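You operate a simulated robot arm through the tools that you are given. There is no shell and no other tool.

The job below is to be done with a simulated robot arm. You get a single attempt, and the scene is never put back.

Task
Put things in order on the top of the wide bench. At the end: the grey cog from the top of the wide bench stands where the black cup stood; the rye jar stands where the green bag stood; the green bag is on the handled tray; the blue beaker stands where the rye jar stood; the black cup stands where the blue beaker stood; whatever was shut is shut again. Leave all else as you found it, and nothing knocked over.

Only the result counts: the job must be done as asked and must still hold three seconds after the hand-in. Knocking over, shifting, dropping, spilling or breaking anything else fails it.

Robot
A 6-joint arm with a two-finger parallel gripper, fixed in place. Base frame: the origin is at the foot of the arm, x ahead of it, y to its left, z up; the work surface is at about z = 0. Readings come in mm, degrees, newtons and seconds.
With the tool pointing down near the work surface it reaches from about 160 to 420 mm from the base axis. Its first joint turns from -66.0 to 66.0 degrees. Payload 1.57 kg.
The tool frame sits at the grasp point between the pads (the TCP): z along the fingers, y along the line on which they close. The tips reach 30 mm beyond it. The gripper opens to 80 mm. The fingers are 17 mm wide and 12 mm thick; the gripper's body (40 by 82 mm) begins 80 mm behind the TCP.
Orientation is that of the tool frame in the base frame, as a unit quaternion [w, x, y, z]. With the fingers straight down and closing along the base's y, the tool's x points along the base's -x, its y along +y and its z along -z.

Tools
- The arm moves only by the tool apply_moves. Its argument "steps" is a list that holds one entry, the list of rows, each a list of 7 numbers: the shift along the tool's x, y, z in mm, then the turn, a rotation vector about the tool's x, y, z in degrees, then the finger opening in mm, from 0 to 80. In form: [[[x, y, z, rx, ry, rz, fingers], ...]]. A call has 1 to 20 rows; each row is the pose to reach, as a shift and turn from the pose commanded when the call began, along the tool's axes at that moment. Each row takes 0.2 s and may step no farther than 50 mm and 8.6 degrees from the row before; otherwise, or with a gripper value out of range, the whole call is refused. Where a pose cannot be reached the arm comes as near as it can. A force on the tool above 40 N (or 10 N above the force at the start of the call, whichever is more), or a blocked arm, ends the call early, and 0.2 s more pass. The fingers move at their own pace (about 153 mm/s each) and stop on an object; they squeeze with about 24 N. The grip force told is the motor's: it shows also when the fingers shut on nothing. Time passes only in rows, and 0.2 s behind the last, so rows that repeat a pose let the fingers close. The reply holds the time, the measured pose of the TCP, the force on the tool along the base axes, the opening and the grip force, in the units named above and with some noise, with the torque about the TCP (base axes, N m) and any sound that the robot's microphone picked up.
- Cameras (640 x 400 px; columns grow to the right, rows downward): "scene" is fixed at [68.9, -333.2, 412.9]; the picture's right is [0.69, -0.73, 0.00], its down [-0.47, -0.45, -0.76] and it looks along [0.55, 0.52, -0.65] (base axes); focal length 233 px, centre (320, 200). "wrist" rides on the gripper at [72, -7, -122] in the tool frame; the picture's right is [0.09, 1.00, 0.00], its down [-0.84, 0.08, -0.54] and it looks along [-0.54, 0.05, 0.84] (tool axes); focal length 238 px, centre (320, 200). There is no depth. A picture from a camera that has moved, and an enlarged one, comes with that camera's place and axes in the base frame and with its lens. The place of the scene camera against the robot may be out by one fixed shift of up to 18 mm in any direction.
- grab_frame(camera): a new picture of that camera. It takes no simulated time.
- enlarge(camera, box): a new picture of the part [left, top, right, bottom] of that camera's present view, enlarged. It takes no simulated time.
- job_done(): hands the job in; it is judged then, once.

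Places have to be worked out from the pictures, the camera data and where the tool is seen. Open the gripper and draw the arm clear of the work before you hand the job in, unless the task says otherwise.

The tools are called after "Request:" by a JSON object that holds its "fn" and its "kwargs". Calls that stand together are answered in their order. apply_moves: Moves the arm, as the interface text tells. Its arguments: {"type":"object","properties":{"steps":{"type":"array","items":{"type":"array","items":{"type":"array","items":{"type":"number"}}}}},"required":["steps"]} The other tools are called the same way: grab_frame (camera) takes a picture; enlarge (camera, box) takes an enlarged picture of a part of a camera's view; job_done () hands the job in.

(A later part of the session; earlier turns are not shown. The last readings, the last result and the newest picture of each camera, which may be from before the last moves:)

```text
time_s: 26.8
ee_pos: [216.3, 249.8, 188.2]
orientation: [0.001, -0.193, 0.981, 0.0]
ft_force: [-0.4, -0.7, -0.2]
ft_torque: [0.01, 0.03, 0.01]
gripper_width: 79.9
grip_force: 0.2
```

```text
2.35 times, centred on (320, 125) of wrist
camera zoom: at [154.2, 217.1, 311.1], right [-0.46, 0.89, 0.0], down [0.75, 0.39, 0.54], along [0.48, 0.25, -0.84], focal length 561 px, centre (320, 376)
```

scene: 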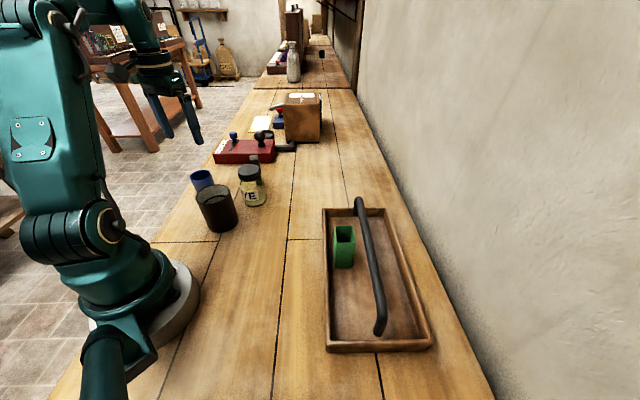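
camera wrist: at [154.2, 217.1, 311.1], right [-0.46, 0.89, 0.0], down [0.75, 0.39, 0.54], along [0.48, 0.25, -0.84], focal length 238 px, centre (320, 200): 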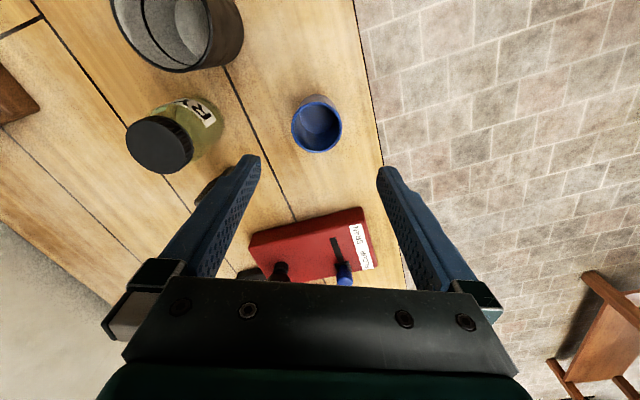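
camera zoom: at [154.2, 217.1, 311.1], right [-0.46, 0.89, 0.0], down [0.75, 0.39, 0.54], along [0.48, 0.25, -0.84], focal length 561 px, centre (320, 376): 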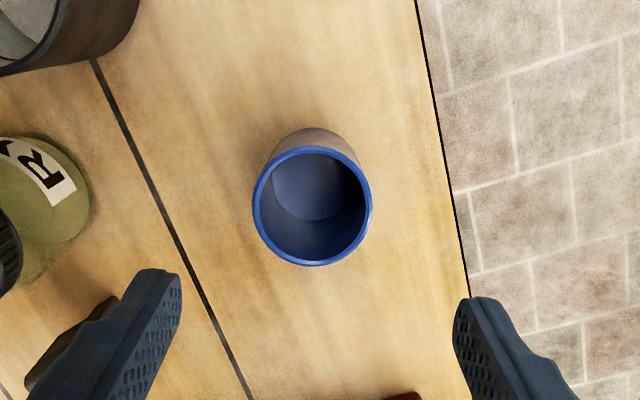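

The beaker's centre is about (220,248.5), some 4 mm off the TCP along the closing axis. I'll centre on it and lower to z≈38.

Request:
{"fn": "apply_moves", "kwargs": {"steps": [[[-1.5, -4, 40, 0, 0, 0, 78], [-1.5, -4, 80, 0, 0, 0, 78], [-1.5, -4, 115, 0, 0, 0, 78], [-1.5, -4, 138, 0, 0, 0, 78], [-1.5, -4, 149, 0, 0, 0, 78], [-1.5, -4, 149, 0, 0, 0, 78]]]}}

Request:
{"fn": "grab_frame", "kwargs": {"camera": "wrist"}}

```text
time_s: 28.2
ee_pos: [220.8, 246.1, 38.5]
orientation: [0.0, -0.194, 0.981, 0.0]
ft_force: [0.3, 0.6, 0.3]
ft_torque: [0.02, -0.03, 0.03]
gripper_width: 78.1
grip_force: 0.2
```

```text
taken
camera wrist: at [157.6, 213.4, 161.5], right [-0.46, 0.89, 0.0], down [0.75, 0.39, 0.54], along [0.48, 0.25, -0.84], focal length 238 px, centre (320, 200)
```

wrist: 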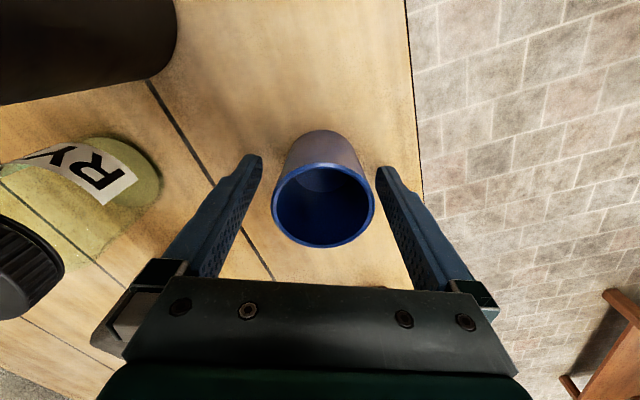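

The beaker is centred, original spot about (219.5,248), so I'll close.

Request:
{"fn": "apply_moves", "kwargs": {"steps": [[[1.5, 1, 0, 0, 0, 0, 65], [1.5, 1, 0, 0, 0, 0, 40], [1.5, 1, 0, 0, 0, 0, 40], [1.5, 1, 0, 0, 0, 0, 40]]]}}

Request:
{"fn": "grab_frame", "kwargs": {"camera": "wrist"}}

```text
time_s: 29.2
ee_pos: [218.7, 246.5, 38.4]
orientation: [0.0, -0.192, 0.981, -0.001]
ft_force: [-0.5, 1.1, 0.3]
ft_torque: [-0.05, 0.0, -0.01]
gripper_width: 49.5
grip_force: 23.8
```

```text
taken
camera wrist: at [155.8, 213.7, 161.5], right [-0.46, 0.89, 0.0], down [0.75, 0.39, 0.54], along [0.48, 0.25, -0.84], focal length 238 px, centre (320, 200)
```

wrist: 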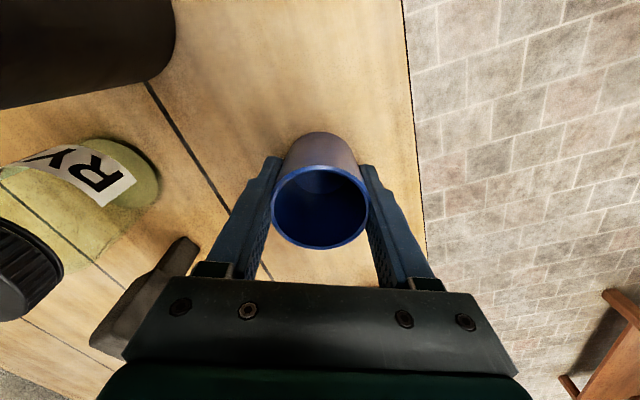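

Beaker held. I'll lift it and carry it over to the jar's old spot (360.5,-5), turning the closing axis back to 45° parallel to the tray.

Request:
{"fn": "apply_moves", "kwargs": {"steps": [[[0, 0, -15, 0, 0, 0, 40], [0, 0, -50, 0, 0, 0, 40], [0, 0, -90, 0, 0, 0, 40], [0, 0, -130, 0, 0, 0, 40], [0, 0, -150, 0, 0, 0, 40], [-4, -32, -155, 0, 0, 7.5, 40], [-8, -64, -155, 0, 0, 15, 40], [-11, -96, -155, 0, 0, 22.5, 40], [-15, -128, -155, 0, 0, 30, 40], [-19, -160, -155, 0, 0, 37.5, 40], [-23, -192, -155, 0, 0, 45, 40], [-26, -224, -155, 0, 0, 52.5, 40], [-30, -256, -155, 0, 0, 60, 40], [-34, -287, -155, 0, 0, 67.4, 40], [-34, -287, -155, 0, 0, 67.4, 40], [-34, -287, -155, 0, 0, 67.4, 40]]]}}

Request:
{"fn": "grab_frame", "kwargs": {"camera": "wrist"}}

Request:
{"fn": "grab_frame", "kwargs": {"camera": "scene"}}

```text
time_s: 32.6
ee_pos: [360.0, -3.7, 193.0]
orientation: [0.0, 0.385, 0.923, 0.0]
ft_force: [-0.1, -0.6, -1.4]
ft_torque: [0.0, 0.01, 0.01]
gripper_width: 49.2
grip_force: 24.1
```

```text
taken
camera wrist: at [306.0, 41.6, 315.9], right [0.64, 0.77, 0.0], down [0.64, -0.54, 0.54], along [0.42, -0.35, -0.84], focal length 238 px, centre (320, 200)
```

wrist: 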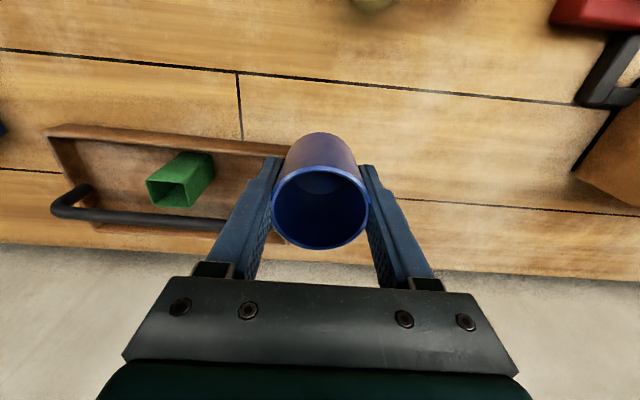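

```text
taken
```

scene: 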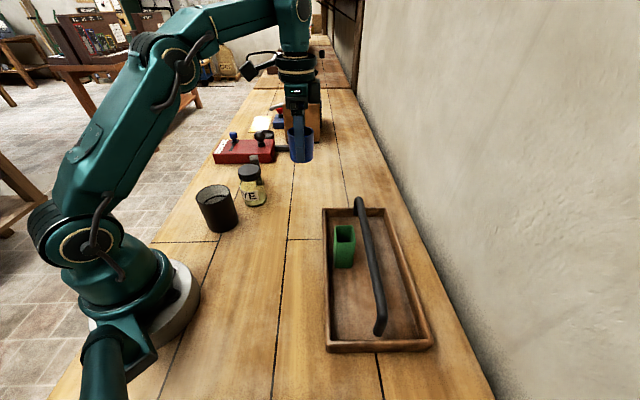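

TCP is at (361.5,-4.7), right over the jar's old spot. I'll lower to about 4 mm above the bench.

Request:
{"fn": "apply_moves", "kwargs": {"steps": [[[0, 0, 40, 0, 0, 0, 40], [0, 0, 80, 0, 0, 0, 40], [0, 0, 115, 0, 0, 0, 40], [0, 0, 138, 0, 0, 0, 40], [0, 0, 151, 0, 0, 0, 40], [0, 0, 151, 0, 0, 0, 40]]]}}

Request:
{"fn": "apply_moves", "kwargs": {"steps": [[[0, 0, 1, 0, 0, 0, 40], [0, 0, 2, 0, 0, 0, 40]]]}}

Request:
{"fn": "enlarge", "kwargs": {"camera": "scene", "box": [230, 120, 390, 260]}}

```text
time_s: 34.0
ee_pos: [359.7, -6.3, 42.3]
orientation: [0.0, 0.384, 0.923, 0.0]
ft_force: [-0.1, 0.2, -1.8]
ft_torque: [-0.01, -0.02, 0.0]
gripper_width: 48.9
grip_force: 23.8
```

```text
time_s: 34.6
ee_pos: [358.5, -7.3, 39.9]
orientation: [0.0, 0.384, 0.923, 0.0]
ft_force: [0.0, 0.5, -0.3]
ft_torque: [0.01, 0.0, 0.0]
gripper_width: 49.0
grip_force: 23.7
```

```text
2.86 times, centred on (310, 190) of scene
camera zoom: at [68.9, -333.2, 412.9], right [0.69, -0.73, 0.0], down [-0.47, -0.45, -0.76], along [0.55, 0.52, -0.65], focal length 666 px, centre (349, 229)
```

zoom: 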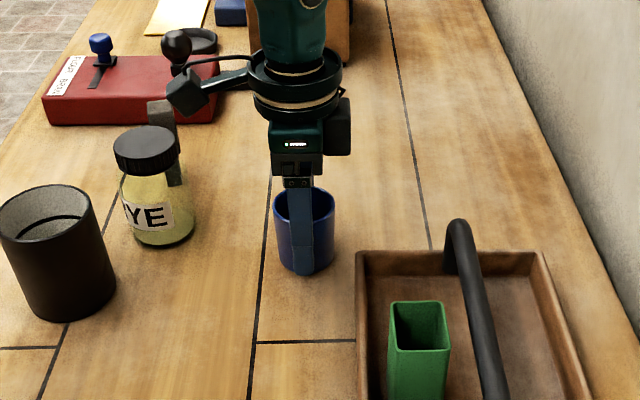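

The beaker lines up with where the jar's base was, and there's no contact yet. I'll keep lowering in 1 mm steps.

Request:
{"fn": "apply_moves", "kwargs": {"steps": [[[0, 0, 0.5, 0, 0, 0, 40], [0, 0, 1, 0, 0, 0, 40]]]}}

Request:
{"fn": "apply_moves", "kwargs": {"steps": [[[0, 0, 0.5, 0, 0, 0, 40], [0, 0, 0.8, 0, 0, 0, 40]]]}}

```text
time_s: 35.2
ee_pos: [358.9, -6.2, 39.2]
orientation: [0.0, 0.385, 0.923, 0.0]
ft_force: [-0.4, -0.7, -1.9]
ft_torque: [0.03, 0.01, -0.01]
gripper_width: 49.3
grip_force: 23.7
```

```text
time_s: 35.8
ee_pos: [359.4, -6.3, 38.6]
orientation: [0.002, 0.384, 0.923, 0.001]
ft_force: [0.9, 1.7, 5.2]
ft_torque: [0.0, 0.07, -0.05]
gripper_width: 49.0
grip_force: 23.9
```

Light contact (5 N), so the beaker is down. I'll open the fingers.

Request:
{"fn": "apply_moves", "kwargs": {"steps": [[[0, 0, 0, 0, 0, 0, 52], [0, 0, 0, 0, 0, 0, 65], [0, 0, 0, 0, 0, 0, 78], [0, 0, 0, 0, 0, 0, 78]]]}}

Request:
{"fn": "grab_frame", "kwargs": {"camera": "wrist"}}

```text
time_s: 36.8
ee_pos: [358.3, -7.2, 38.6]
orientation: [0.0, 0.384, 0.923, 0.0]
ft_force: [-0.6, 0.4, -1.8]
ft_torque: [0.01, 0.01, 0.01]
gripper_width: 78.1
grip_force: 0.1
```

```text
taken
camera wrist: at [304.7, 39.6, 161.1], right [0.64, 0.77, 0.0], down [0.64, -0.54, 0.54], along [0.42, -0.35, -0.84], focal length 238 px, centre (320, 200)
```

wrist: 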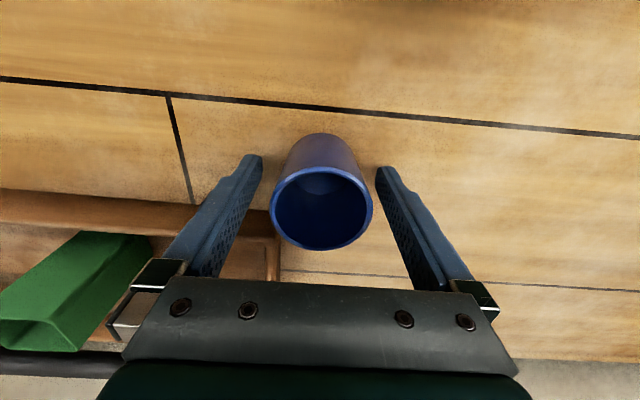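

The beaker stands at the jar's old spot. I'll lift away and move above the black cup, turning the closing axis to about 120°.

Request:
{"fn": "apply_moves", "kwargs": {"steps": [[[0, 0, -30, 0, 0, 0, 78], [0, 0, -70, 0, 0, 0, 78], [0, 0, -115, 0, 0, 0, 80], [0, 0, -155, 0, 0, 0, 80], [22, -5, -160, 0, 0, -8.3, 80], [45, -9, -160, 0, 0, -16.6, 80], [67, -14, -160, 0, 0, -25, 80], [90, -19, -160, 0, 0, -33.3, 80], [112, -23, -160, 0, 0, -41.6, 80], [134, -28, -160, 0, 0, -50, 80], [157, -33, -160, 0, 0, -58.3, 80], [179, -37, -160, 0, 0, -66.6, 80], [201, -42.4, -160, 0, 0, -75, 80], [201, -42.4, -160, 0, 0, -75, 80]]]}}

Request:
{"fn": "grab_frame", "kwargs": {"camera": "wrist"}}

Request:
{"fn": "grab_frame", "kwargs": {"camera": "scene"}}

Request:
{"fn": "enlarge", "kwargs": {"camera": "wrist", "box": [230, 50, 410, 190]}}

```text
time_s: 39.8
ee_pos: [188.9, 105.8, 197.6]
orientation: [0.001, -0.258, 0.966, 0.0]
ft_force: [-0.6, 1.0, -0.5]
ft_torque: [0.03, 0.04, -0.04]
gripper_width: 80.0
grip_force: 0.0
```

```text
taken
camera wrist: at [131.1, 64.5, 320.6], right [-0.58, 0.82, 0.0], down [0.69, 0.48, 0.54], along [0.44, 0.31, -0.84], focal length 238 px, centre (320, 200)
```

wrist: 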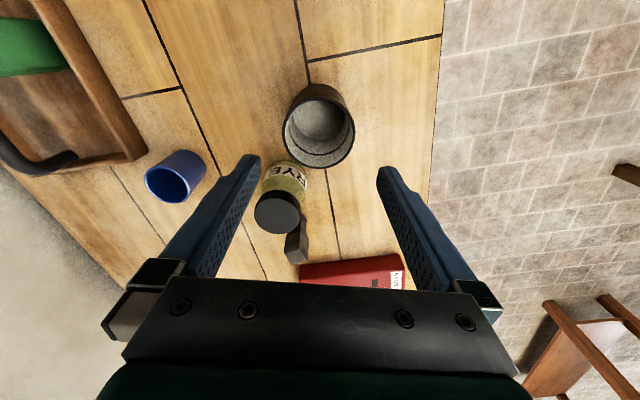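

```text
taken
```

scene: 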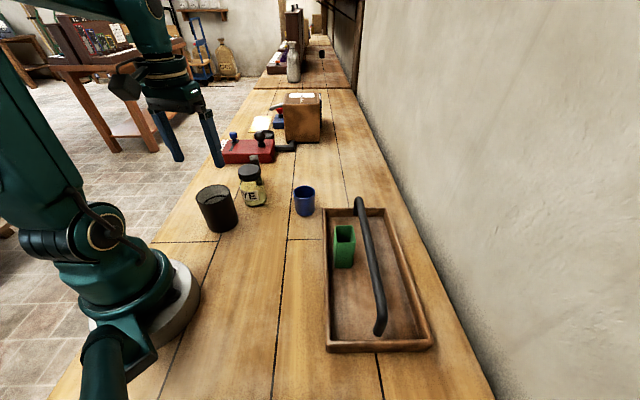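

```text
2.86 times, centred on (320, 120) of wrist
camera zoom: at [131.1, 64.5, 320.6], right [-0.58, 0.82, 0.0], down [0.69, 0.48, 0.54], along [0.44, 0.31, -0.84], focal length 681 px, centre (320, 429)
```

zoom: 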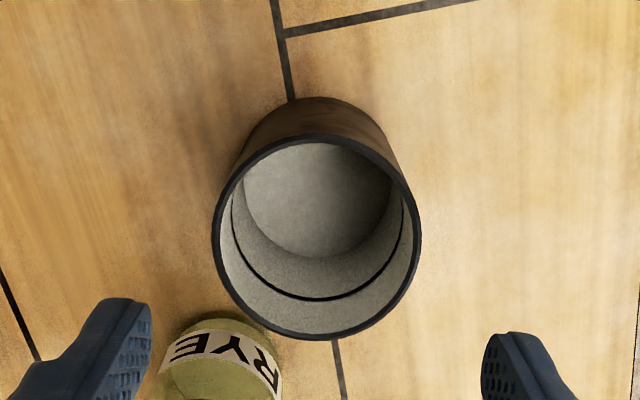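

The cup is about 70 mm wide at the rim, so there's only about 5 mm clearance per side. I'll centre over it with the tips just above the rim and recheck.

Request:
{"fn": "apply_moves", "kwargs": {"steps": [[[1, -2, 35, 0, 0, 0, 80], [1, -2, 65, 0, 0, 0, 80], [1, -2, 70, 0, 0, 0, 80], [1, -2, 70, 0, 0, 0, 80]]]}}

Request:
{"fn": "grab_frame", "kwargs": {"camera": "wrist"}}

Request:
{"fn": "enlarge", "kwargs": {"camera": "wrist", "box": [230, 80, 410, 220]}}

Request:
{"fn": "enlarge", "kwargs": {"camera": "scene", "box": [150, 90, 300, 240]}}

```text
time_s: 40.8
ee_pos: [188.1, 103.1, 128.6]
orientation: [0.001, -0.257, 0.966, 0.0]
ft_force: [0.3, -0.7, -0.1]
ft_torque: [-0.01, -0.02, 0.0]
gripper_width: 79.7
grip_force: 0.0
```

```text
taken
camera wrist: at [129.7, 61.7, 250.5], right [-0.57, 0.82, 0.0], down [0.69, 0.48, 0.54], along [0.44, 0.31, -0.84], focal length 238 px, centre (320, 200)
```

wrist: 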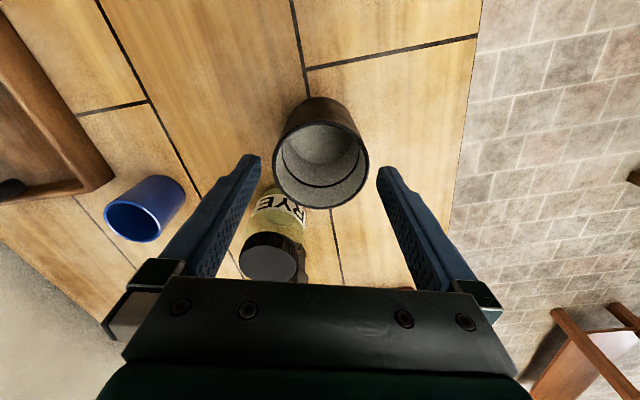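

```text
2.86 times, centred on (320, 150) of wrist
camera zoom: at [129.7, 61.7, 250.5], right [-0.57, 0.82, 0.0], down [0.69, 0.48, 0.54], along [0.44, 0.31, -0.84], focal length 681 px, centre (320, 343)
```

zoom: 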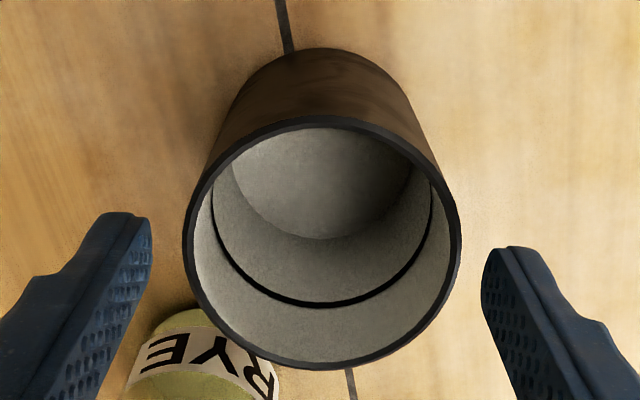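

```text
2.67 times, centred on (225, 165) of scene
camera zoom: at [68.9, -333.2, 412.9], right [0.69, -0.73, 0.0], down [-0.47, -0.45, -0.76], along [0.55, 0.52, -0.65], focal length 622 px, centre (573, 293)
```

zoom: 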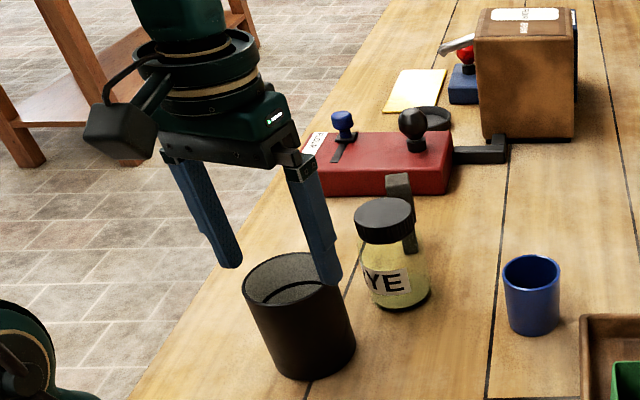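

In the closing direction the rim centre is about 2 mm to the right of the finger midline. I'll shift +1.8 mm and lower just past the rim, watching for contact.

Request:
{"fn": "apply_moves", "kwargs": {"steps": [[[0, 1.8, 0, 0, 0, 0, 80], [0, 1.8, 8, 0, 0, 0, 80], [0, 1.8, 16, 0, 0, 0, 80], [0, 1.8, 20, 0, 0, 0, 80], [0, 1.8, 20, 0, 0, 0, 80]]]}}

Request:
{"fn": "enlarge", "kwargs": {"camera": "wrist", "box": [220, 80, 420, 240]}}

Request:
{"fn": "enlarge", "kwargs": {"camera": "scene", "box": [170, 120, 270, 240]}}

```text
time_s: 42.0
ee_pos: [187.2, 105.4, 107.6]
orientation: [-0.001, -0.257, 0.966, 0.001]
ft_force: [-1.0, 0.0, 0.5]
ft_torque: [0.02, 0.02, 0.01]
gripper_width: 80.3
grip_force: 0.1
```

```text
2.50 times, centred on (320, 160) of wrist
camera zoom: at [129.0, 64.0, 230.9], right [-0.57, 0.82, 0.0], down [0.69, 0.48, 0.54], along [0.44, 0.31, -0.84], focal length 596 px, centre (320, 300)
```

zoom: 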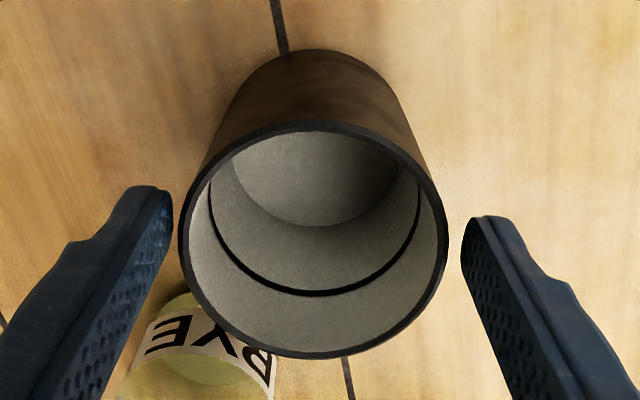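

```text
3.33 times, centred on (220, 180) of scene
camera zoom: at [68.9, -333.2, 412.9], right [0.69, -0.73, 0.0], down [-0.47, -0.45, -0.76], along [0.55, 0.52, -0.65], focal length 778 px, centre (653, 267)
```

zoom: 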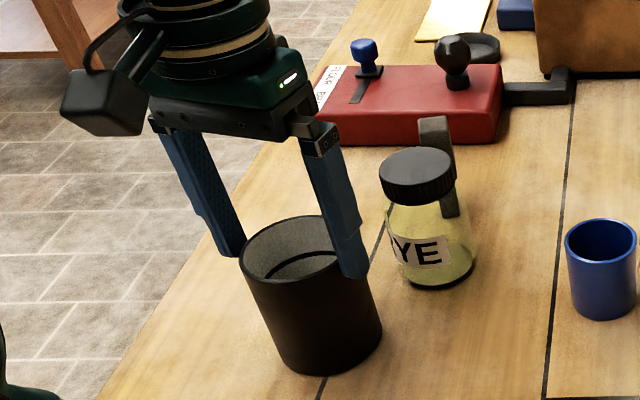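

The tips are past the rim level with no contact, and the cup is within about 1 mm of centre. I'll continue down slowly to z≈58.

Request:
{"fn": "apply_moves", "kwargs": {"steps": [[[0, -0.6, 8, 0, 0, 0, 80], [0, -0.6, 18, 0, 0, 0, 80], [0, -0.6, 28, 0, 0, 0, 80], [0, -0.6, 38, 0, 0, 0, 80], [0, -0.6, 48, 0, 0, 0, 80], [0, -0.6, 50, 0, 0, 0, 80]]]}}

Request:
{"fn": "grab_frame", "kwargs": {"camera": "wrist"}}

Request:
{"fn": "enlarge", "kwargs": {"camera": "scene", "box": [170, 120, 270, 240]}}

```text
time_s: 43.4
ee_pos: [187.0, 105.4, 57.7]
orientation: [0.0, -0.257, 0.966, 0.0]
ft_force: [0.0, -0.4, 0.2]
ft_torque: [0.03, 0.0, -0.01]
gripper_width: 79.7
grip_force: 0.1
```

```text
taken
camera wrist: at [129.4, 63.8, 181.0], right [-0.57, 0.82, 0.0], down [0.69, 0.48, 0.54], along [0.44, 0.31, -0.84], focal length 238 px, centre (320, 200)
```

wrist: 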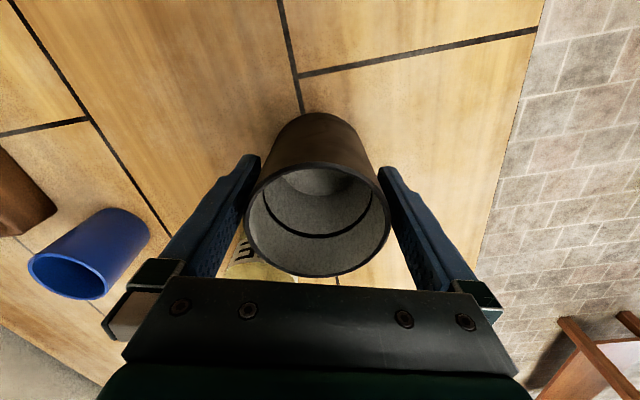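

```text
3.33 times, centred on (220, 180) of scene
camera zoom: at [68.9, -333.2, 412.9], right [0.69, -0.73, 0.0], down [-0.47, -0.45, -0.76], along [0.55, 0.52, -0.65], focal length 778 px, centre (653, 267)
```

zoom: 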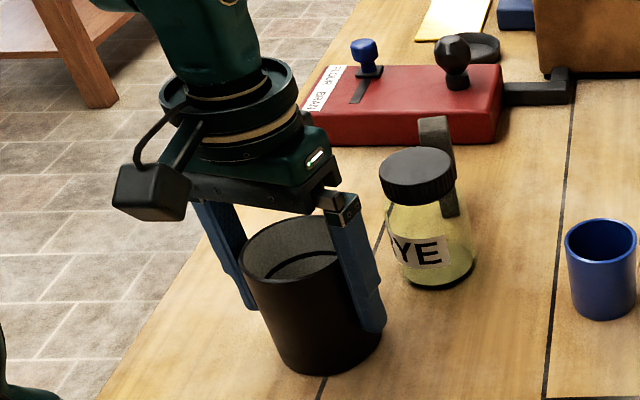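

The cup is well centred between the fingers, original spot about (187.7,105). Closing now.

Request:
{"fn": "apply_moves", "kwargs": {"steps": [[[0, 0, 0, 0, 0, 0, 70], [0, 0, 0, 0, 0, 0, 58], [0, 0, 0, 0, 0, 0, 58], [0, 0, 0, 0, 0, 0, 58]]]}}

Request:
{"fn": "grab_frame", "kwargs": {"camera": "wrist"}}

```text
time_s: 44.4
ee_pos: [186.7, 104.7, 59.8]
orientation: [0.0, -0.258, 0.966, -0.001]
ft_force: [0.5, -0.9, -0.5]
ft_torque: [0.0, -0.01, 0.02]
gripper_width: 70.9
grip_force: 24.0
```

```text
taken
camera wrist: at [129.4, 63.8, 181.1], right [-0.57, 0.82, 0.0], down [0.69, 0.48, 0.54], along [0.44, 0.31, -0.84], focal length 238 px, centre (320, 200)
```

wrist: 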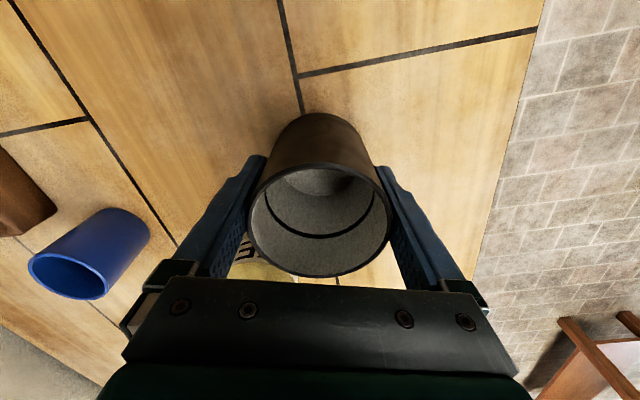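

Cup held at 71 mm. I'll lift it gently and carry it to the beaker's old spot (219.5,248).

Request:
{"fn": "apply_moves", "kwargs": {"steps": [[[0, 0, -8, 0, 0, 0, 58], [0, 0, -25, 0, 0, 0, 58], [0, 0, -45, 0, 0, 0, 58], [0, 0, -65, 0, 0, 0, 58], [-15, 16, -70, 0, 0, 0, 58], [-32, 35, -70, 0, 0, 0, 58], [-49, 54, -70, 0, 0, 0, 58], [-66, 73, -70, 0, 0, 0, 58], [-83, 92, -70, 0, 0, 0, 58], [-98.4, 108.2, -70, 0, 0, 0, 58], [-98.4, 108.2, -70, 0, 0, 0, 58], [-98.4, 108.2, -70, 0, 0, 0, 58]]]}}

Request:
{"fn": "grab_frame", "kwargs": {"camera": "wrist"}}

Request:
{"fn": "grab_frame", "kwargs": {"camera": "scene"}}

```text
time_s: 47.0
ee_pos: [219.0, 247.4, 127.5]
orientation: [0.0, -0.257, 0.966, 0.0]
ft_force: [0.0, -0.7, -2.5]
ft_torque: [-0.03, 0.01, 0.0]
gripper_width: 71.0
grip_force: 23.8
```

```text
taken
camera wrist: at [160.4, 206.6, 251.0], right [-0.57, 0.82, 0.0], down [0.69, 0.48, 0.54], along [0.44, 0.31, -0.84], focal length 238 px, centre (320, 200)
```

wrist: 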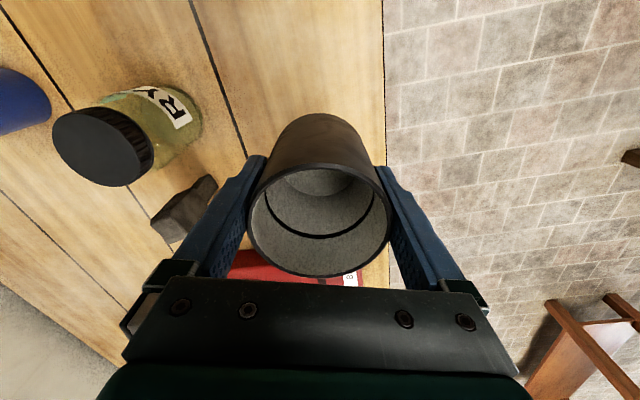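

```text
taken
```

scene: 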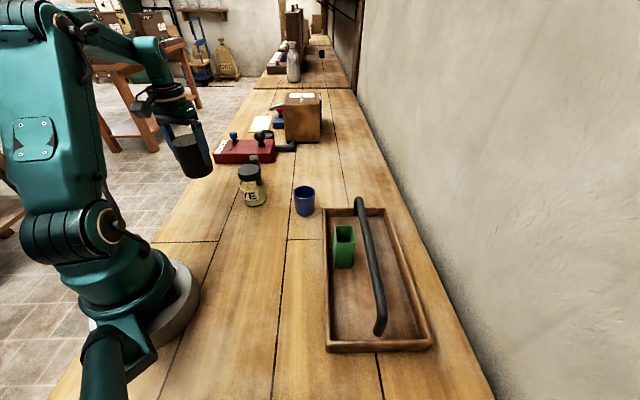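

The cup is over the beaker's old spot, about 33 mm from the bench edge. I'll lower to about 4 mm above, then feel for contact.

Request:
{"fn": "apply_moves", "kwargs": {"steps": [[[-0.8, -0.3, 20, 0, 0, 0, 58], [-0.8, -0.3, 40, 0, 0, 0, 58], [-0.8, -0.3, 58, 0, 0, 0, 58], [-0.8, -0.3, 67, 0, 0, 0, 58], [-0.8, -0.3, 67, 0, 0, 0, 58]]]}}

Request:
{"fn": "apply_moves", "kwargs": {"steps": [[[0, 0, 1, 0, 0, 0, 58], [0, 0, 2, 0, 0, 0, 58]]]}}

Request:
{"fn": "apply_moves", "kwargs": {"steps": [[[0, 0, 0.5, 0, 0, 0, 58], [0, 0, 1, 0, 0, 0, 58]]]}}

```text
time_s: 48.2
ee_pos: [219.8, 246.1, 61.5]
orientation: [-0.001, -0.257, 0.966, 0.0]
ft_force: [-0.7, 0.1, -1.9]
ft_torque: [-0.01, -0.01, 0.0]
gripper_width: 71.1
grip_force: 23.5
```

```text
time_s: 48.8
ee_pos: [219.9, 247.9, 59.9]
orientation: [0.0, -0.257, 0.966, 0.0]
ft_force: [0.0, 1.1, -1.8]
ft_torque: [-0.01, 0.01, -0.01]
gripper_width: 71.5
grip_force: 24.3
```

```text
time_s: 49.4
ee_pos: [219.8, 247.0, 58.0]
orientation: [-0.001, -0.257, 0.966, 0.0]
ft_force: [0.0, 0.0, -1.5]
ft_torque: [0.0, -0.01, -0.02]
gripper_width: 71.2
grip_force: 23.6
```

Still no contact, so 0.6–1 mm more.

Request:
{"fn": "apply_moves", "kwargs": {"steps": [[[0, 0, 0.4, 0, 0, 0, 58], [0, 0, 0.8, 0, 0, 0, 58]]]}}

```text
time_s: 50.0
ee_pos: [221.1, 248.4, 58.6]
orientation: [0.001, -0.257, 0.966, 0.0]
ft_force: [-3.2, -2.5, 14.7]
ft_torque: [-0.05, 0.3, 0.15]
gripper_width: 71.4
grip_force: 23.9
```

The cup is in contact with the bench. I'll ease up 0.4 mm, open, then check.

Request:
{"fn": "apply_moves", "kwargs": {"steps": [[[0, 0, -0.4, 0, 0, 0, 58], [0, 0, -0.4, 0, 0, 0, 74], [0, 0, -0.4, 0, 0, 0, 80], [0, 0, -0.4, 0, 0, 0, 80]]]}}

Request:
{"fn": "grab_frame", "kwargs": {"camera": "wrist"}}

```text
time_s: 51.0
ee_pos: [220.2, 247.1, 57.9]
orientation: [-0.001, -0.257, 0.966, 0.0]
ft_force: [-0.6, -0.2, -0.2]
ft_torque: [0.05, 0.02, 0.01]
gripper_width: 80.0
grip_force: 0.1
```

```text
taken
camera wrist: at [162.5, 206.7, 180.3], right [-0.57, 0.82, 0.0], down [0.69, 0.48, 0.54], along [0.44, 0.31, -0.84], focal length 238 px, centre (320, 200)
```

wrist: 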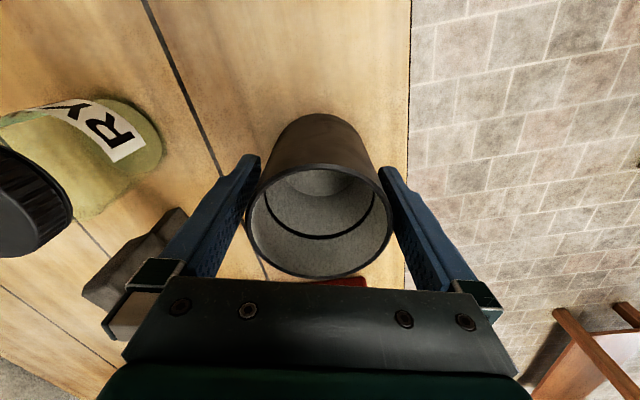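

The cup stands at the beaker's old spot. I'll lift straight out, then move above the cog near (349,177) for a close look.

Request:
{"fn": "apply_moves", "kwargs": {"steps": [[[0, 0, -15, 0, 0, 0, 80], [0, 0, -35, 0, 0, 0, 80], [0, 0, -65, 0, 0, 0, 80], [0, 0, -100, 0, 0, 0, 80], [0, 0, -135, 0, 0, 0, 80], [-18, -31, -140, 0, 0, 0, 80], [-35, -62, -140, 0, 0, 0, 80], [-53, -94, -140, 0, 0, 0, 80], [-71, -125, -140, 0, 0, 0, 80], [-71, -125, -140, 0, 0, 0, 80]]]}}

Request:
{"fn": "grab_frame", "kwargs": {"camera": "wrist"}}

Request:
{"fn": "grab_frame", "kwargs": {"camera": "scene"}}

Request:
{"fn": "enlarge", "kwargs": {"camera": "wrist", "box": [260, 60, 400, 190]}}

```text
time_s: 53.2
ee_pos: [333.4, 168.2, 191.1]
orientation: [0.0, -0.257, 0.967, 0.0]
ft_force: [-0.2, 0.5, 0.1]
ft_torque: [-0.02, 0.0, 0.04]
gripper_width: 79.8
grip_force: 0.1
out of reach, approached as far as the arm can: row 9, 10
```

```text
taken
camera wrist: at [276.3, 126.6, 314.6], right [-0.57, 0.82, 0.0], down [0.69, 0.48, 0.54], along [0.44, 0.31, -0.84], focal length 238 px, centre (320, 200)
```

wrist: 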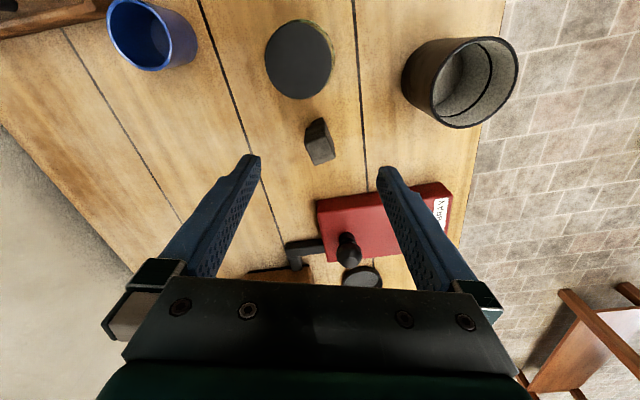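

```text
taken
```

scene: 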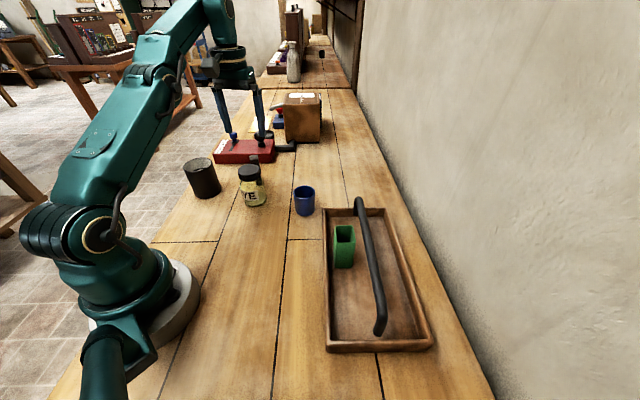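

```text
3.08 times, centred on (330, 125) of wrist
camera zoom: at [276.3, 126.6, 314.6], right [-0.57, 0.82, 0.0], down [0.69, 0.48, 0.54], along [0.44, 0.31, -0.84], focal length 733 px, centre (289, 431)
```

zoom: 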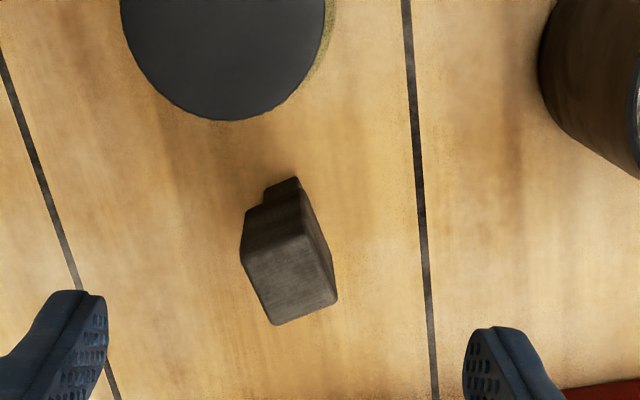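

The arm stopped short at this height; actual TCP is about (335,168). The cog stands near (349,175), its head about 25 mm square with sides at 57° and 147°. I'll lower to about z=125 while turning the closing axis to 147°, then recheck the pose.

Request:
{"fn": "apply_moves", "kwargs": {"steps": [[[0, 0, 18, 0, 0, -7, 80], [0, 0, 36, 0, 0, -14, 80], [0, 0, 54, 0, 0, -21, 70], [0, 0, 66, 0, 0, -27.3, 60], [0, 0, 66, 0, 0, -27.3, 60]]]}}

Request:
{"fn": "grab_frame", "kwargs": {"camera": "wrist"}}

Request:
{"fn": "enlarge", "kwargs": {"camera": "wrist", "box": [240, 60, 400, 190]}}

Request:
{"fn": "enlarge", "kwargs": {"camera": "scene", "box": [190, 100, 300, 220]}}

```text
time_s: 54.4
ee_pos: [334.2, 170.0, 125.0]
orientation: [0.001, -0.478, 0.878, 0.0]
ft_force: [-0.3, -0.7, -0.2]
ft_torque: [0.03, -0.03, -0.01]
gripper_width: 60.2
grip_force: 0.0
```

```text
taken
camera wrist: at [302.0, 105.7, 247.7], right [-0.89, 0.46, 0.0], down [0.39, 0.74, 0.54], along [0.25, 0.48, -0.84], focal length 238 px, centre (320, 200)
```

wrist: 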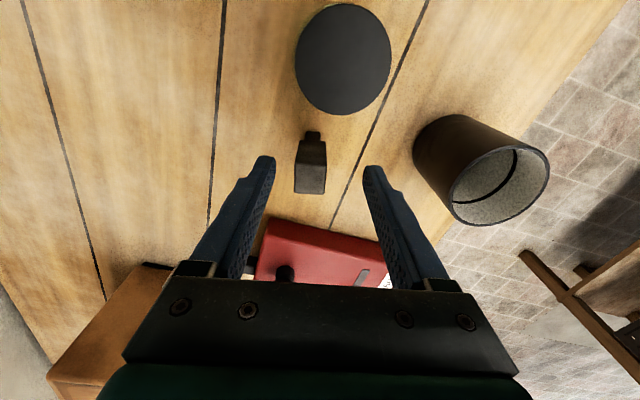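

```text
3.08 times, centred on (320, 125) of wrist
camera zoom: at [302.0, 105.7, 247.7], right [-0.89, 0.46, 0.0], down [0.39, 0.74, 0.54], along [0.25, 0.48, -0.84], focal length 733 px, centre (320, 431)
```

zoom: 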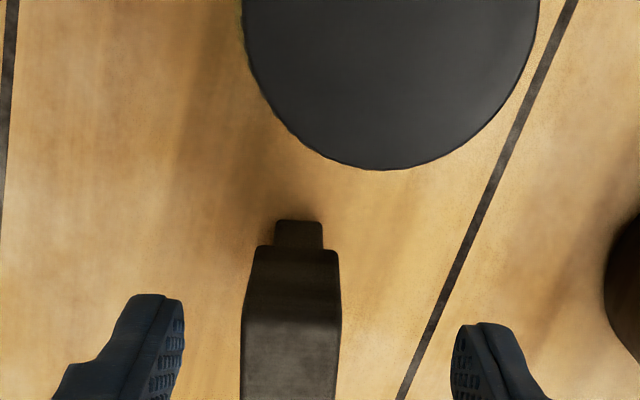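

```text
3.33 times, centred on (245, 160) of scene
camera zoom: at [68.9, -333.2, 412.9], right [0.69, -0.73, 0.0], down [-0.47, -0.45, -0.76], along [0.55, 0.52, -0.65], focal length 778 px, centre (570, 333)
```

zoom: 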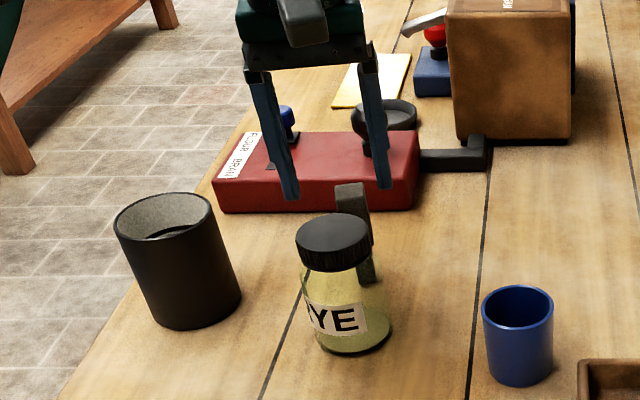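

TCP is now about (335,170). In the tool frame the cog axis is at x≈-11, y≈-5.5, with its head from z≈39 to 90 and about 24 mm square. I'll shift over it, then lower to z≈63.

Request:
{"fn": "apply_moves", "kwargs": {"steps": [[[-6, -3, 0, 0, 0, 0, 60], [-11, -5.5, 0, 0, 0, 0, 60], [-11, -5.5, 10, 0, 0, 0, 60], [-11, -5.5, 20, 0, 0, 0, 60], [-11, -5.5, 20, 0, 0, 0, 60]]]}}

Request:
{"fn": "grab_frame", "kwargs": {"camera": "wrist"}}

Request:
{"fn": "enlarge", "kwargs": {"camera": "scene", "box": [190, 100, 300, 220]}}

```text
time_s: 55.6
ee_pos: [343.6, 175.0, 106.1]
orientation: [0.0, -0.478, 0.878, 0.0]
ft_force: [-0.7, 1.0, -0.6]
ft_torque: [0.02, 0.0, -0.01]
gripper_width: 60.0
grip_force: 0.1
```

```text
taken
camera wrist: at [311.9, 110.9, 228.6], right [-0.89, 0.46, 0.0], down [0.39, 0.74, 0.54], along [0.25, 0.48, -0.84], focal length 238 px, centre (320, 200)
```

wrist: 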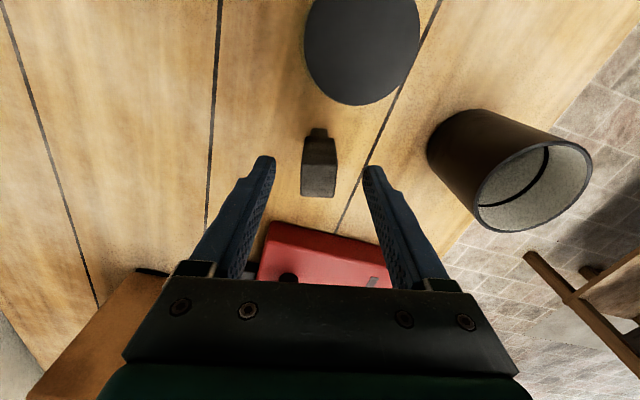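

```text
3.33 times, centred on (245, 160) of scene
camera zoom: at [68.9, -333.2, 412.9], right [0.69, -0.73, 0.0], down [-0.47, -0.45, -0.76], along [0.55, 0.52, -0.65], focal length 778 px, centre (570, 333)
```

zoom: 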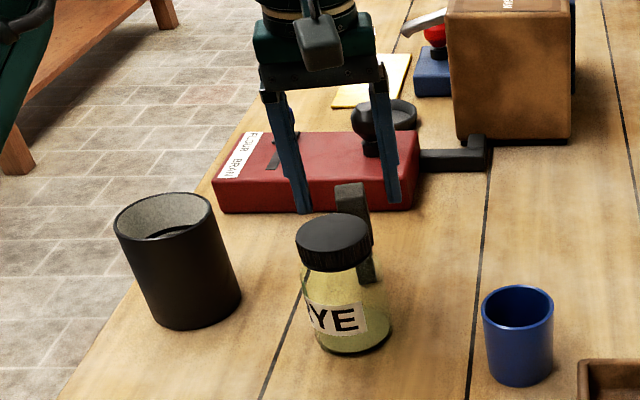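

The cog is centred between the fingers and within 2 mm along tool x. Lowering the rest of the way to z≈62.

Request:
{"fn": "apply_moves", "kwargs": {"steps": [[[-1.5, 0, 15, 0, 0, 0, 56], [-1.5, 0, 30, 0, 0, 0, 56], [-1.5, 0, 43, 0, 0, 0, 56], [-1.5, 0, 43, 0, 0, 0, 56]]]}}

Request:
{"fn": "grab_frame", "kwargs": {"camera": "wrist"}}

Request:
{"fn": "enlarge", "kwargs": {"camera": "scene", "box": [190, 100, 300, 220]}}

```text
time_s: 56.6
ee_pos: [344.6, 176.4, 62.2]
orientation: [0.0, -0.477, 0.879, 0.0]
ft_force: [-0.5, 0.3, 0.2]
ft_torque: [-0.01, 0.0, 0.02]
gripper_width: 55.9
grip_force: 0.1
```

```text
taken
camera wrist: at [312.6, 113.0, 186.1], right [-0.89, 0.46, 0.0], down [0.39, 0.74, 0.54], along [0.25, 0.48, -0.84], focal length 238 px, centre (320, 200)
```

wrist: 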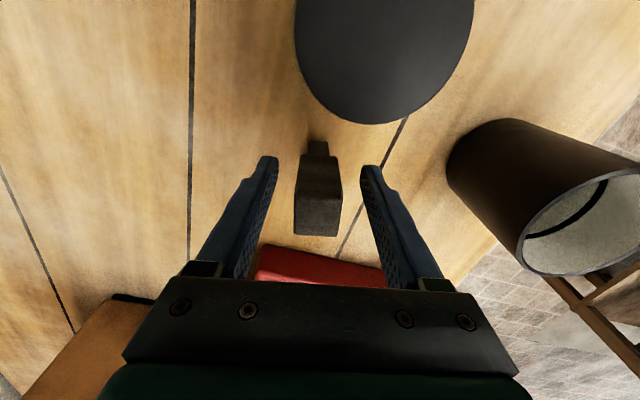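

```text
3.33 times, centred on (245, 160) of scene
camera zoom: at [68.9, -333.2, 412.9], right [0.69, -0.73, 0.0], down [-0.47, -0.45, -0.76], along [0.55, 0.52, -0.65], focal length 778 px, centre (570, 333)
```

zoom: 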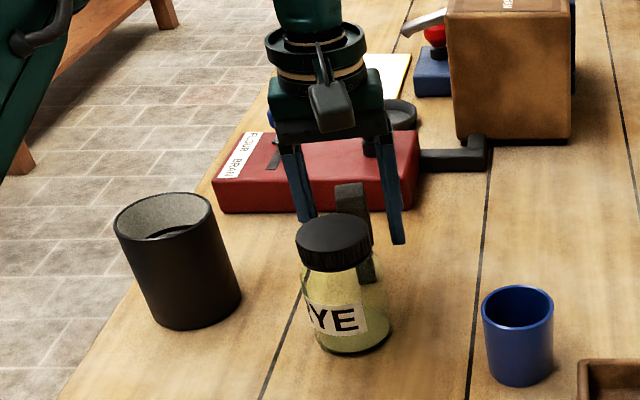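

The cog's head is between the pads, so I'll close gently.

Request:
{"fn": "apply_moves", "kwargs": {"steps": [[[0, 0, 0, 0, 0, 0, 36], [0, 0, 0, 0, 0, 0, 26], [0, 0, 0, 0, 0, 0, 14], [0, 0, 0, 0, 0, 0, 14], [0, 0, 0, 0, 0, 0, 14]]]}}

Request:
{"fn": "grab_frame", "kwargs": {"camera": "wrist"}}

```text
time_s: 57.8
ee_pos: [346.2, 176.4, 63.4]
orientation: [0.001, -0.478, 0.879, 0.0]
ft_force: [0.0, 0.4, 0.6]
ft_torque: [0.02, -0.03, 0.03]
gripper_width: 23.2
grip_force: 23.9
```

```text
taken
camera wrist: at [312.6, 113.0, 186.3], right [-0.89, 0.46, 0.0], down [0.39, 0.74, 0.54], along [0.25, 0.48, -0.84], focal length 238 px, centre (320, 200)
```

wrist: 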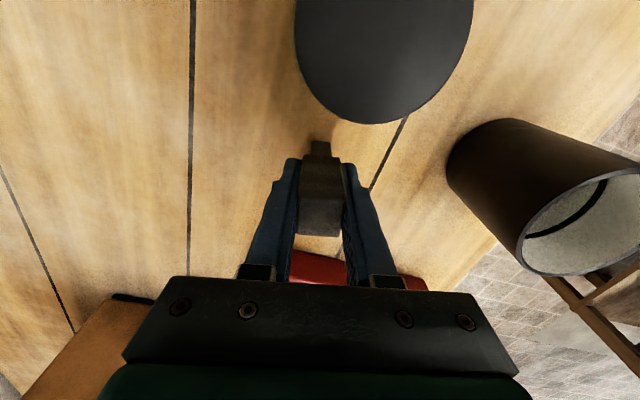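

The cog is gripped at 23 mm. I'll lift, swing inward clear of the jar while rising, then carry it to the cup's old spot (187.8,105.2).

Request:
{"fn": "apply_moves", "kwargs": {"steps": [[[0, 0, -10, 0, 0, 0, 14], [0, 0, -35, 0, 0, 0, 14], [0, 0, -65, 0, 0, 0, 14], [5, 15, -88, 0, 0, 0, 14], [9, 30, -108, 0, 0, 0, 14], [14, 46, -128, 0, 0, 0, 14], [40, 55, -128, 0, 0, 0, 14], [67, 65, -128, 0, 0, 0, 14], [94, 75, -128, 0, 0, 0, 14], [120, 84, -128, 0, 0, 0, 14], [146.3, 93.5, -128, 0, 0, 0, 14], [146.3, 93.5, -128, 0, 0, 0, 14], [146.3, 93.5, -128, 0, 0, 0, 14]]]}}

Request:
{"fn": "grab_frame", "kwargs": {"camera": "wrist"}}

Request:
{"fn": "grab_frame", "kwargs": {"camera": "scene"}}

```text
time_s: 60.6
ee_pos: [186.7, 103.5, 188.6]
orientation: [0.0, -0.477, 0.879, 0.0]
ft_force: [-0.5, 0.7, -0.5]
ft_torque: [0.0, -0.01, 0.0]
gripper_width: 23.3
grip_force: 24.3
```

```text
taken
camera wrist: at [153.8, 40.1, 311.3], right [-0.89, 0.46, 0.0], down [0.39, 0.74, 0.54], along [0.25, 0.48, -0.84], focal length 238 px, centre (320, 200)
```

wrist: 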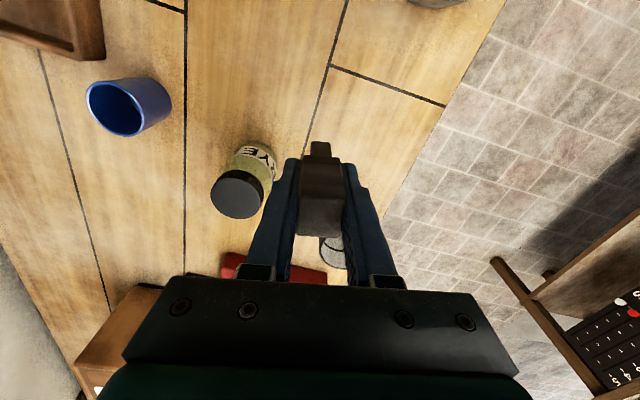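

```text
taken
```

scene: 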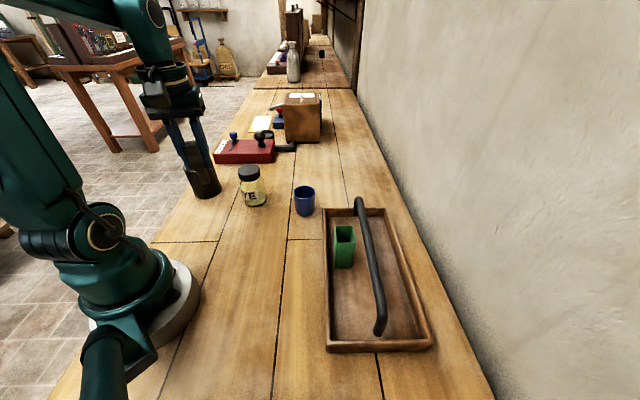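

TCP is at (187,104.4), within about 1 mm of the cup's old spot. I'll lower to about 4 mm above the bench.

Request:
{"fn": "apply_moves", "kwargs": {"steps": [[[-1, 0, 35, 0, 0, 0, 14], [-1, 0, 70, 0, 0, 0, 14], [-1, 0, 98, 0, 0, 0, 14], [-1, 0, 118, 0, 0, 0, 14], [-1, 0, 124, 0, 0, 0, 14], [-1, 0, 124, 0, 0, 0, 14]]]}}

Request:
{"fn": "apply_moves", "kwargs": {"steps": [[[0, 0, 1, 0, 0, 0, 14], [0, 0, 2, 0, 0, 0, 14]]]}}

Request:
{"fn": "apply_moves", "kwargs": {"steps": [[[0, 0, 0.5, 0, 0, 0, 14], [0, 0, 1, 0, 0, 0, 14]]]}}

Request:
{"fn": "enlarge", "kwargs": {"camera": "scene", "box": [160, 110, 290, 250]}}

```text
time_s: 62.0
ee_pos: [188.1, 103.5, 65.4]
orientation: [0.001, -0.478, 0.878, 0.001]
ft_force: [0.5, 0.3, 0.4]
ft_torque: [0.0, 0.05, -0.01]
gripper_width: 23.3
grip_force: 23.6
```

```text
time_s: 62.6
ee_pos: [187.6, 105.9, 64.8]
orientation: [0.0, -0.478, 0.878, 0.0]
ft_force: [0.7, -0.5, -0.3]
ft_torque: [0.03, 0.0, 0.0]
gripper_width: 23.2
grip_force: 24.7
```

```text
time_s: 63.2
ee_pos: [187.7, 104.8, 63.4]
orientation: [0.0, -0.478, 0.878, 0.0]
ft_force: [0.4, 0.3, -1.0]
ft_torque: [0.0, -0.01, -0.02]
gripper_width: 23.1
grip_force: 24.0
```

```text
2.86 times, centred on (225, 180) of scene
camera zoom: at [68.9, -333.2, 412.9], right [0.69, -0.73, 0.0], down [-0.47, -0.45, -0.76], along [0.55, 0.52, -0.65], focal length 666 px, centre (591, 257)
```

zoom: 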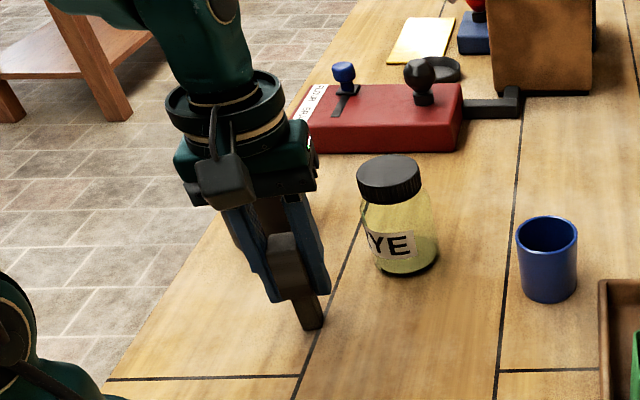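

The cog hangs upright just above the bench, so I'll feel for contact in small steps.

Request:
{"fn": "apply_moves", "kwargs": {"steps": [[[0, 0, 0.4, 0, 0, 0, 14], [0, 0, 0.8, 0, 0, 0, 14]]]}}

```text
time_s: 63.8
ee_pos: [188.2, 105.9, 63.1]
orientation: [0.0, -0.478, 0.878, 0.001]
ft_force: [-0.3, -0.6, 8.9]
ft_torque: [-0.04, 0.01, 0.0]
gripper_width: 23.0
grip_force: 23.8
```

Contact at 9 N, so the cog's base is on the bench. I'll open in small steps so it stays standing.

Request:
{"fn": "apply_moves", "kwargs": {"steps": [[[0, 0, 0, 0, 0, 0, 23], [0, 0, 0, 0, 0, 0, 25], [0, 0, 0, 0, 0, 0, 30], [0, 0, 0, 0, 0, 0, 44], [0, 0, 0, 0, 0, 0, 60], [0, 0, 0, 0, 0, 0, 60]]]}}

Request:
{"fn": "grab_frame", "kwargs": {"camera": "wrist"}}

Request:
{"fn": "enlarge", "kwargs": {"camera": "scene", "box": [160, 110, 290, 250]}}

```text
time_s: 65.2
ee_pos: [188.4, 105.6, 63.4]
orientation: [-0.001, -0.478, 0.878, -0.001]
ft_force: [0.6, -0.7, 0.0]
ft_torque: [-0.03, -0.01, -0.03]
gripper_width: 60.2
grip_force: 0.1
```

```text
taken
camera wrist: at [155.3, 41.2, 185.7], right [-0.89, 0.46, 0.0], down [0.39, 0.74, 0.54], along [0.25, 0.48, -0.84], focal length 238 px, centre (320, 200)
```

wrist: 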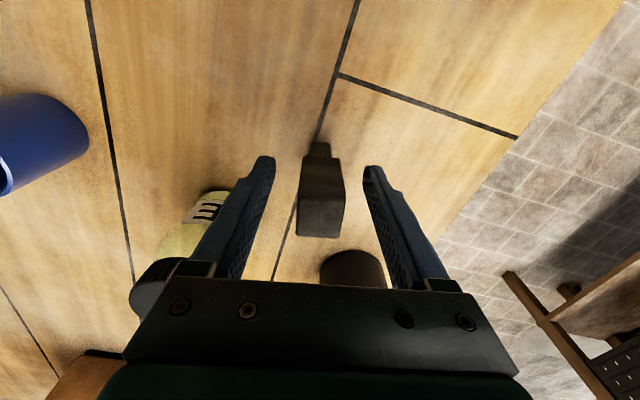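

```text
2.86 times, centred on (225, 180) of scene
camera zoom: at [68.9, -333.2, 412.9], right [0.69, -0.73, 0.0], down [-0.47, -0.45, -0.76], along [0.55, 0.52, -0.65], focal length 666 px, centre (591, 257)
```

zoom: 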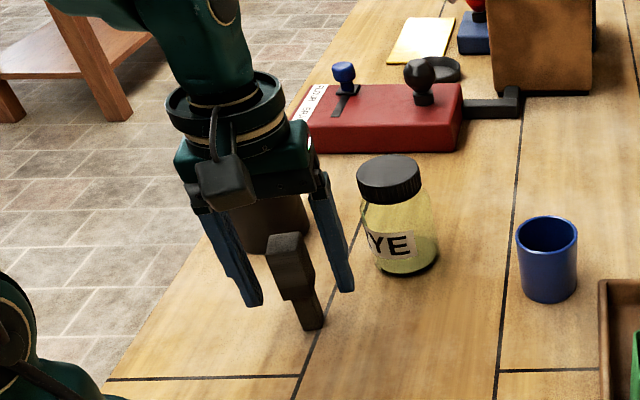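

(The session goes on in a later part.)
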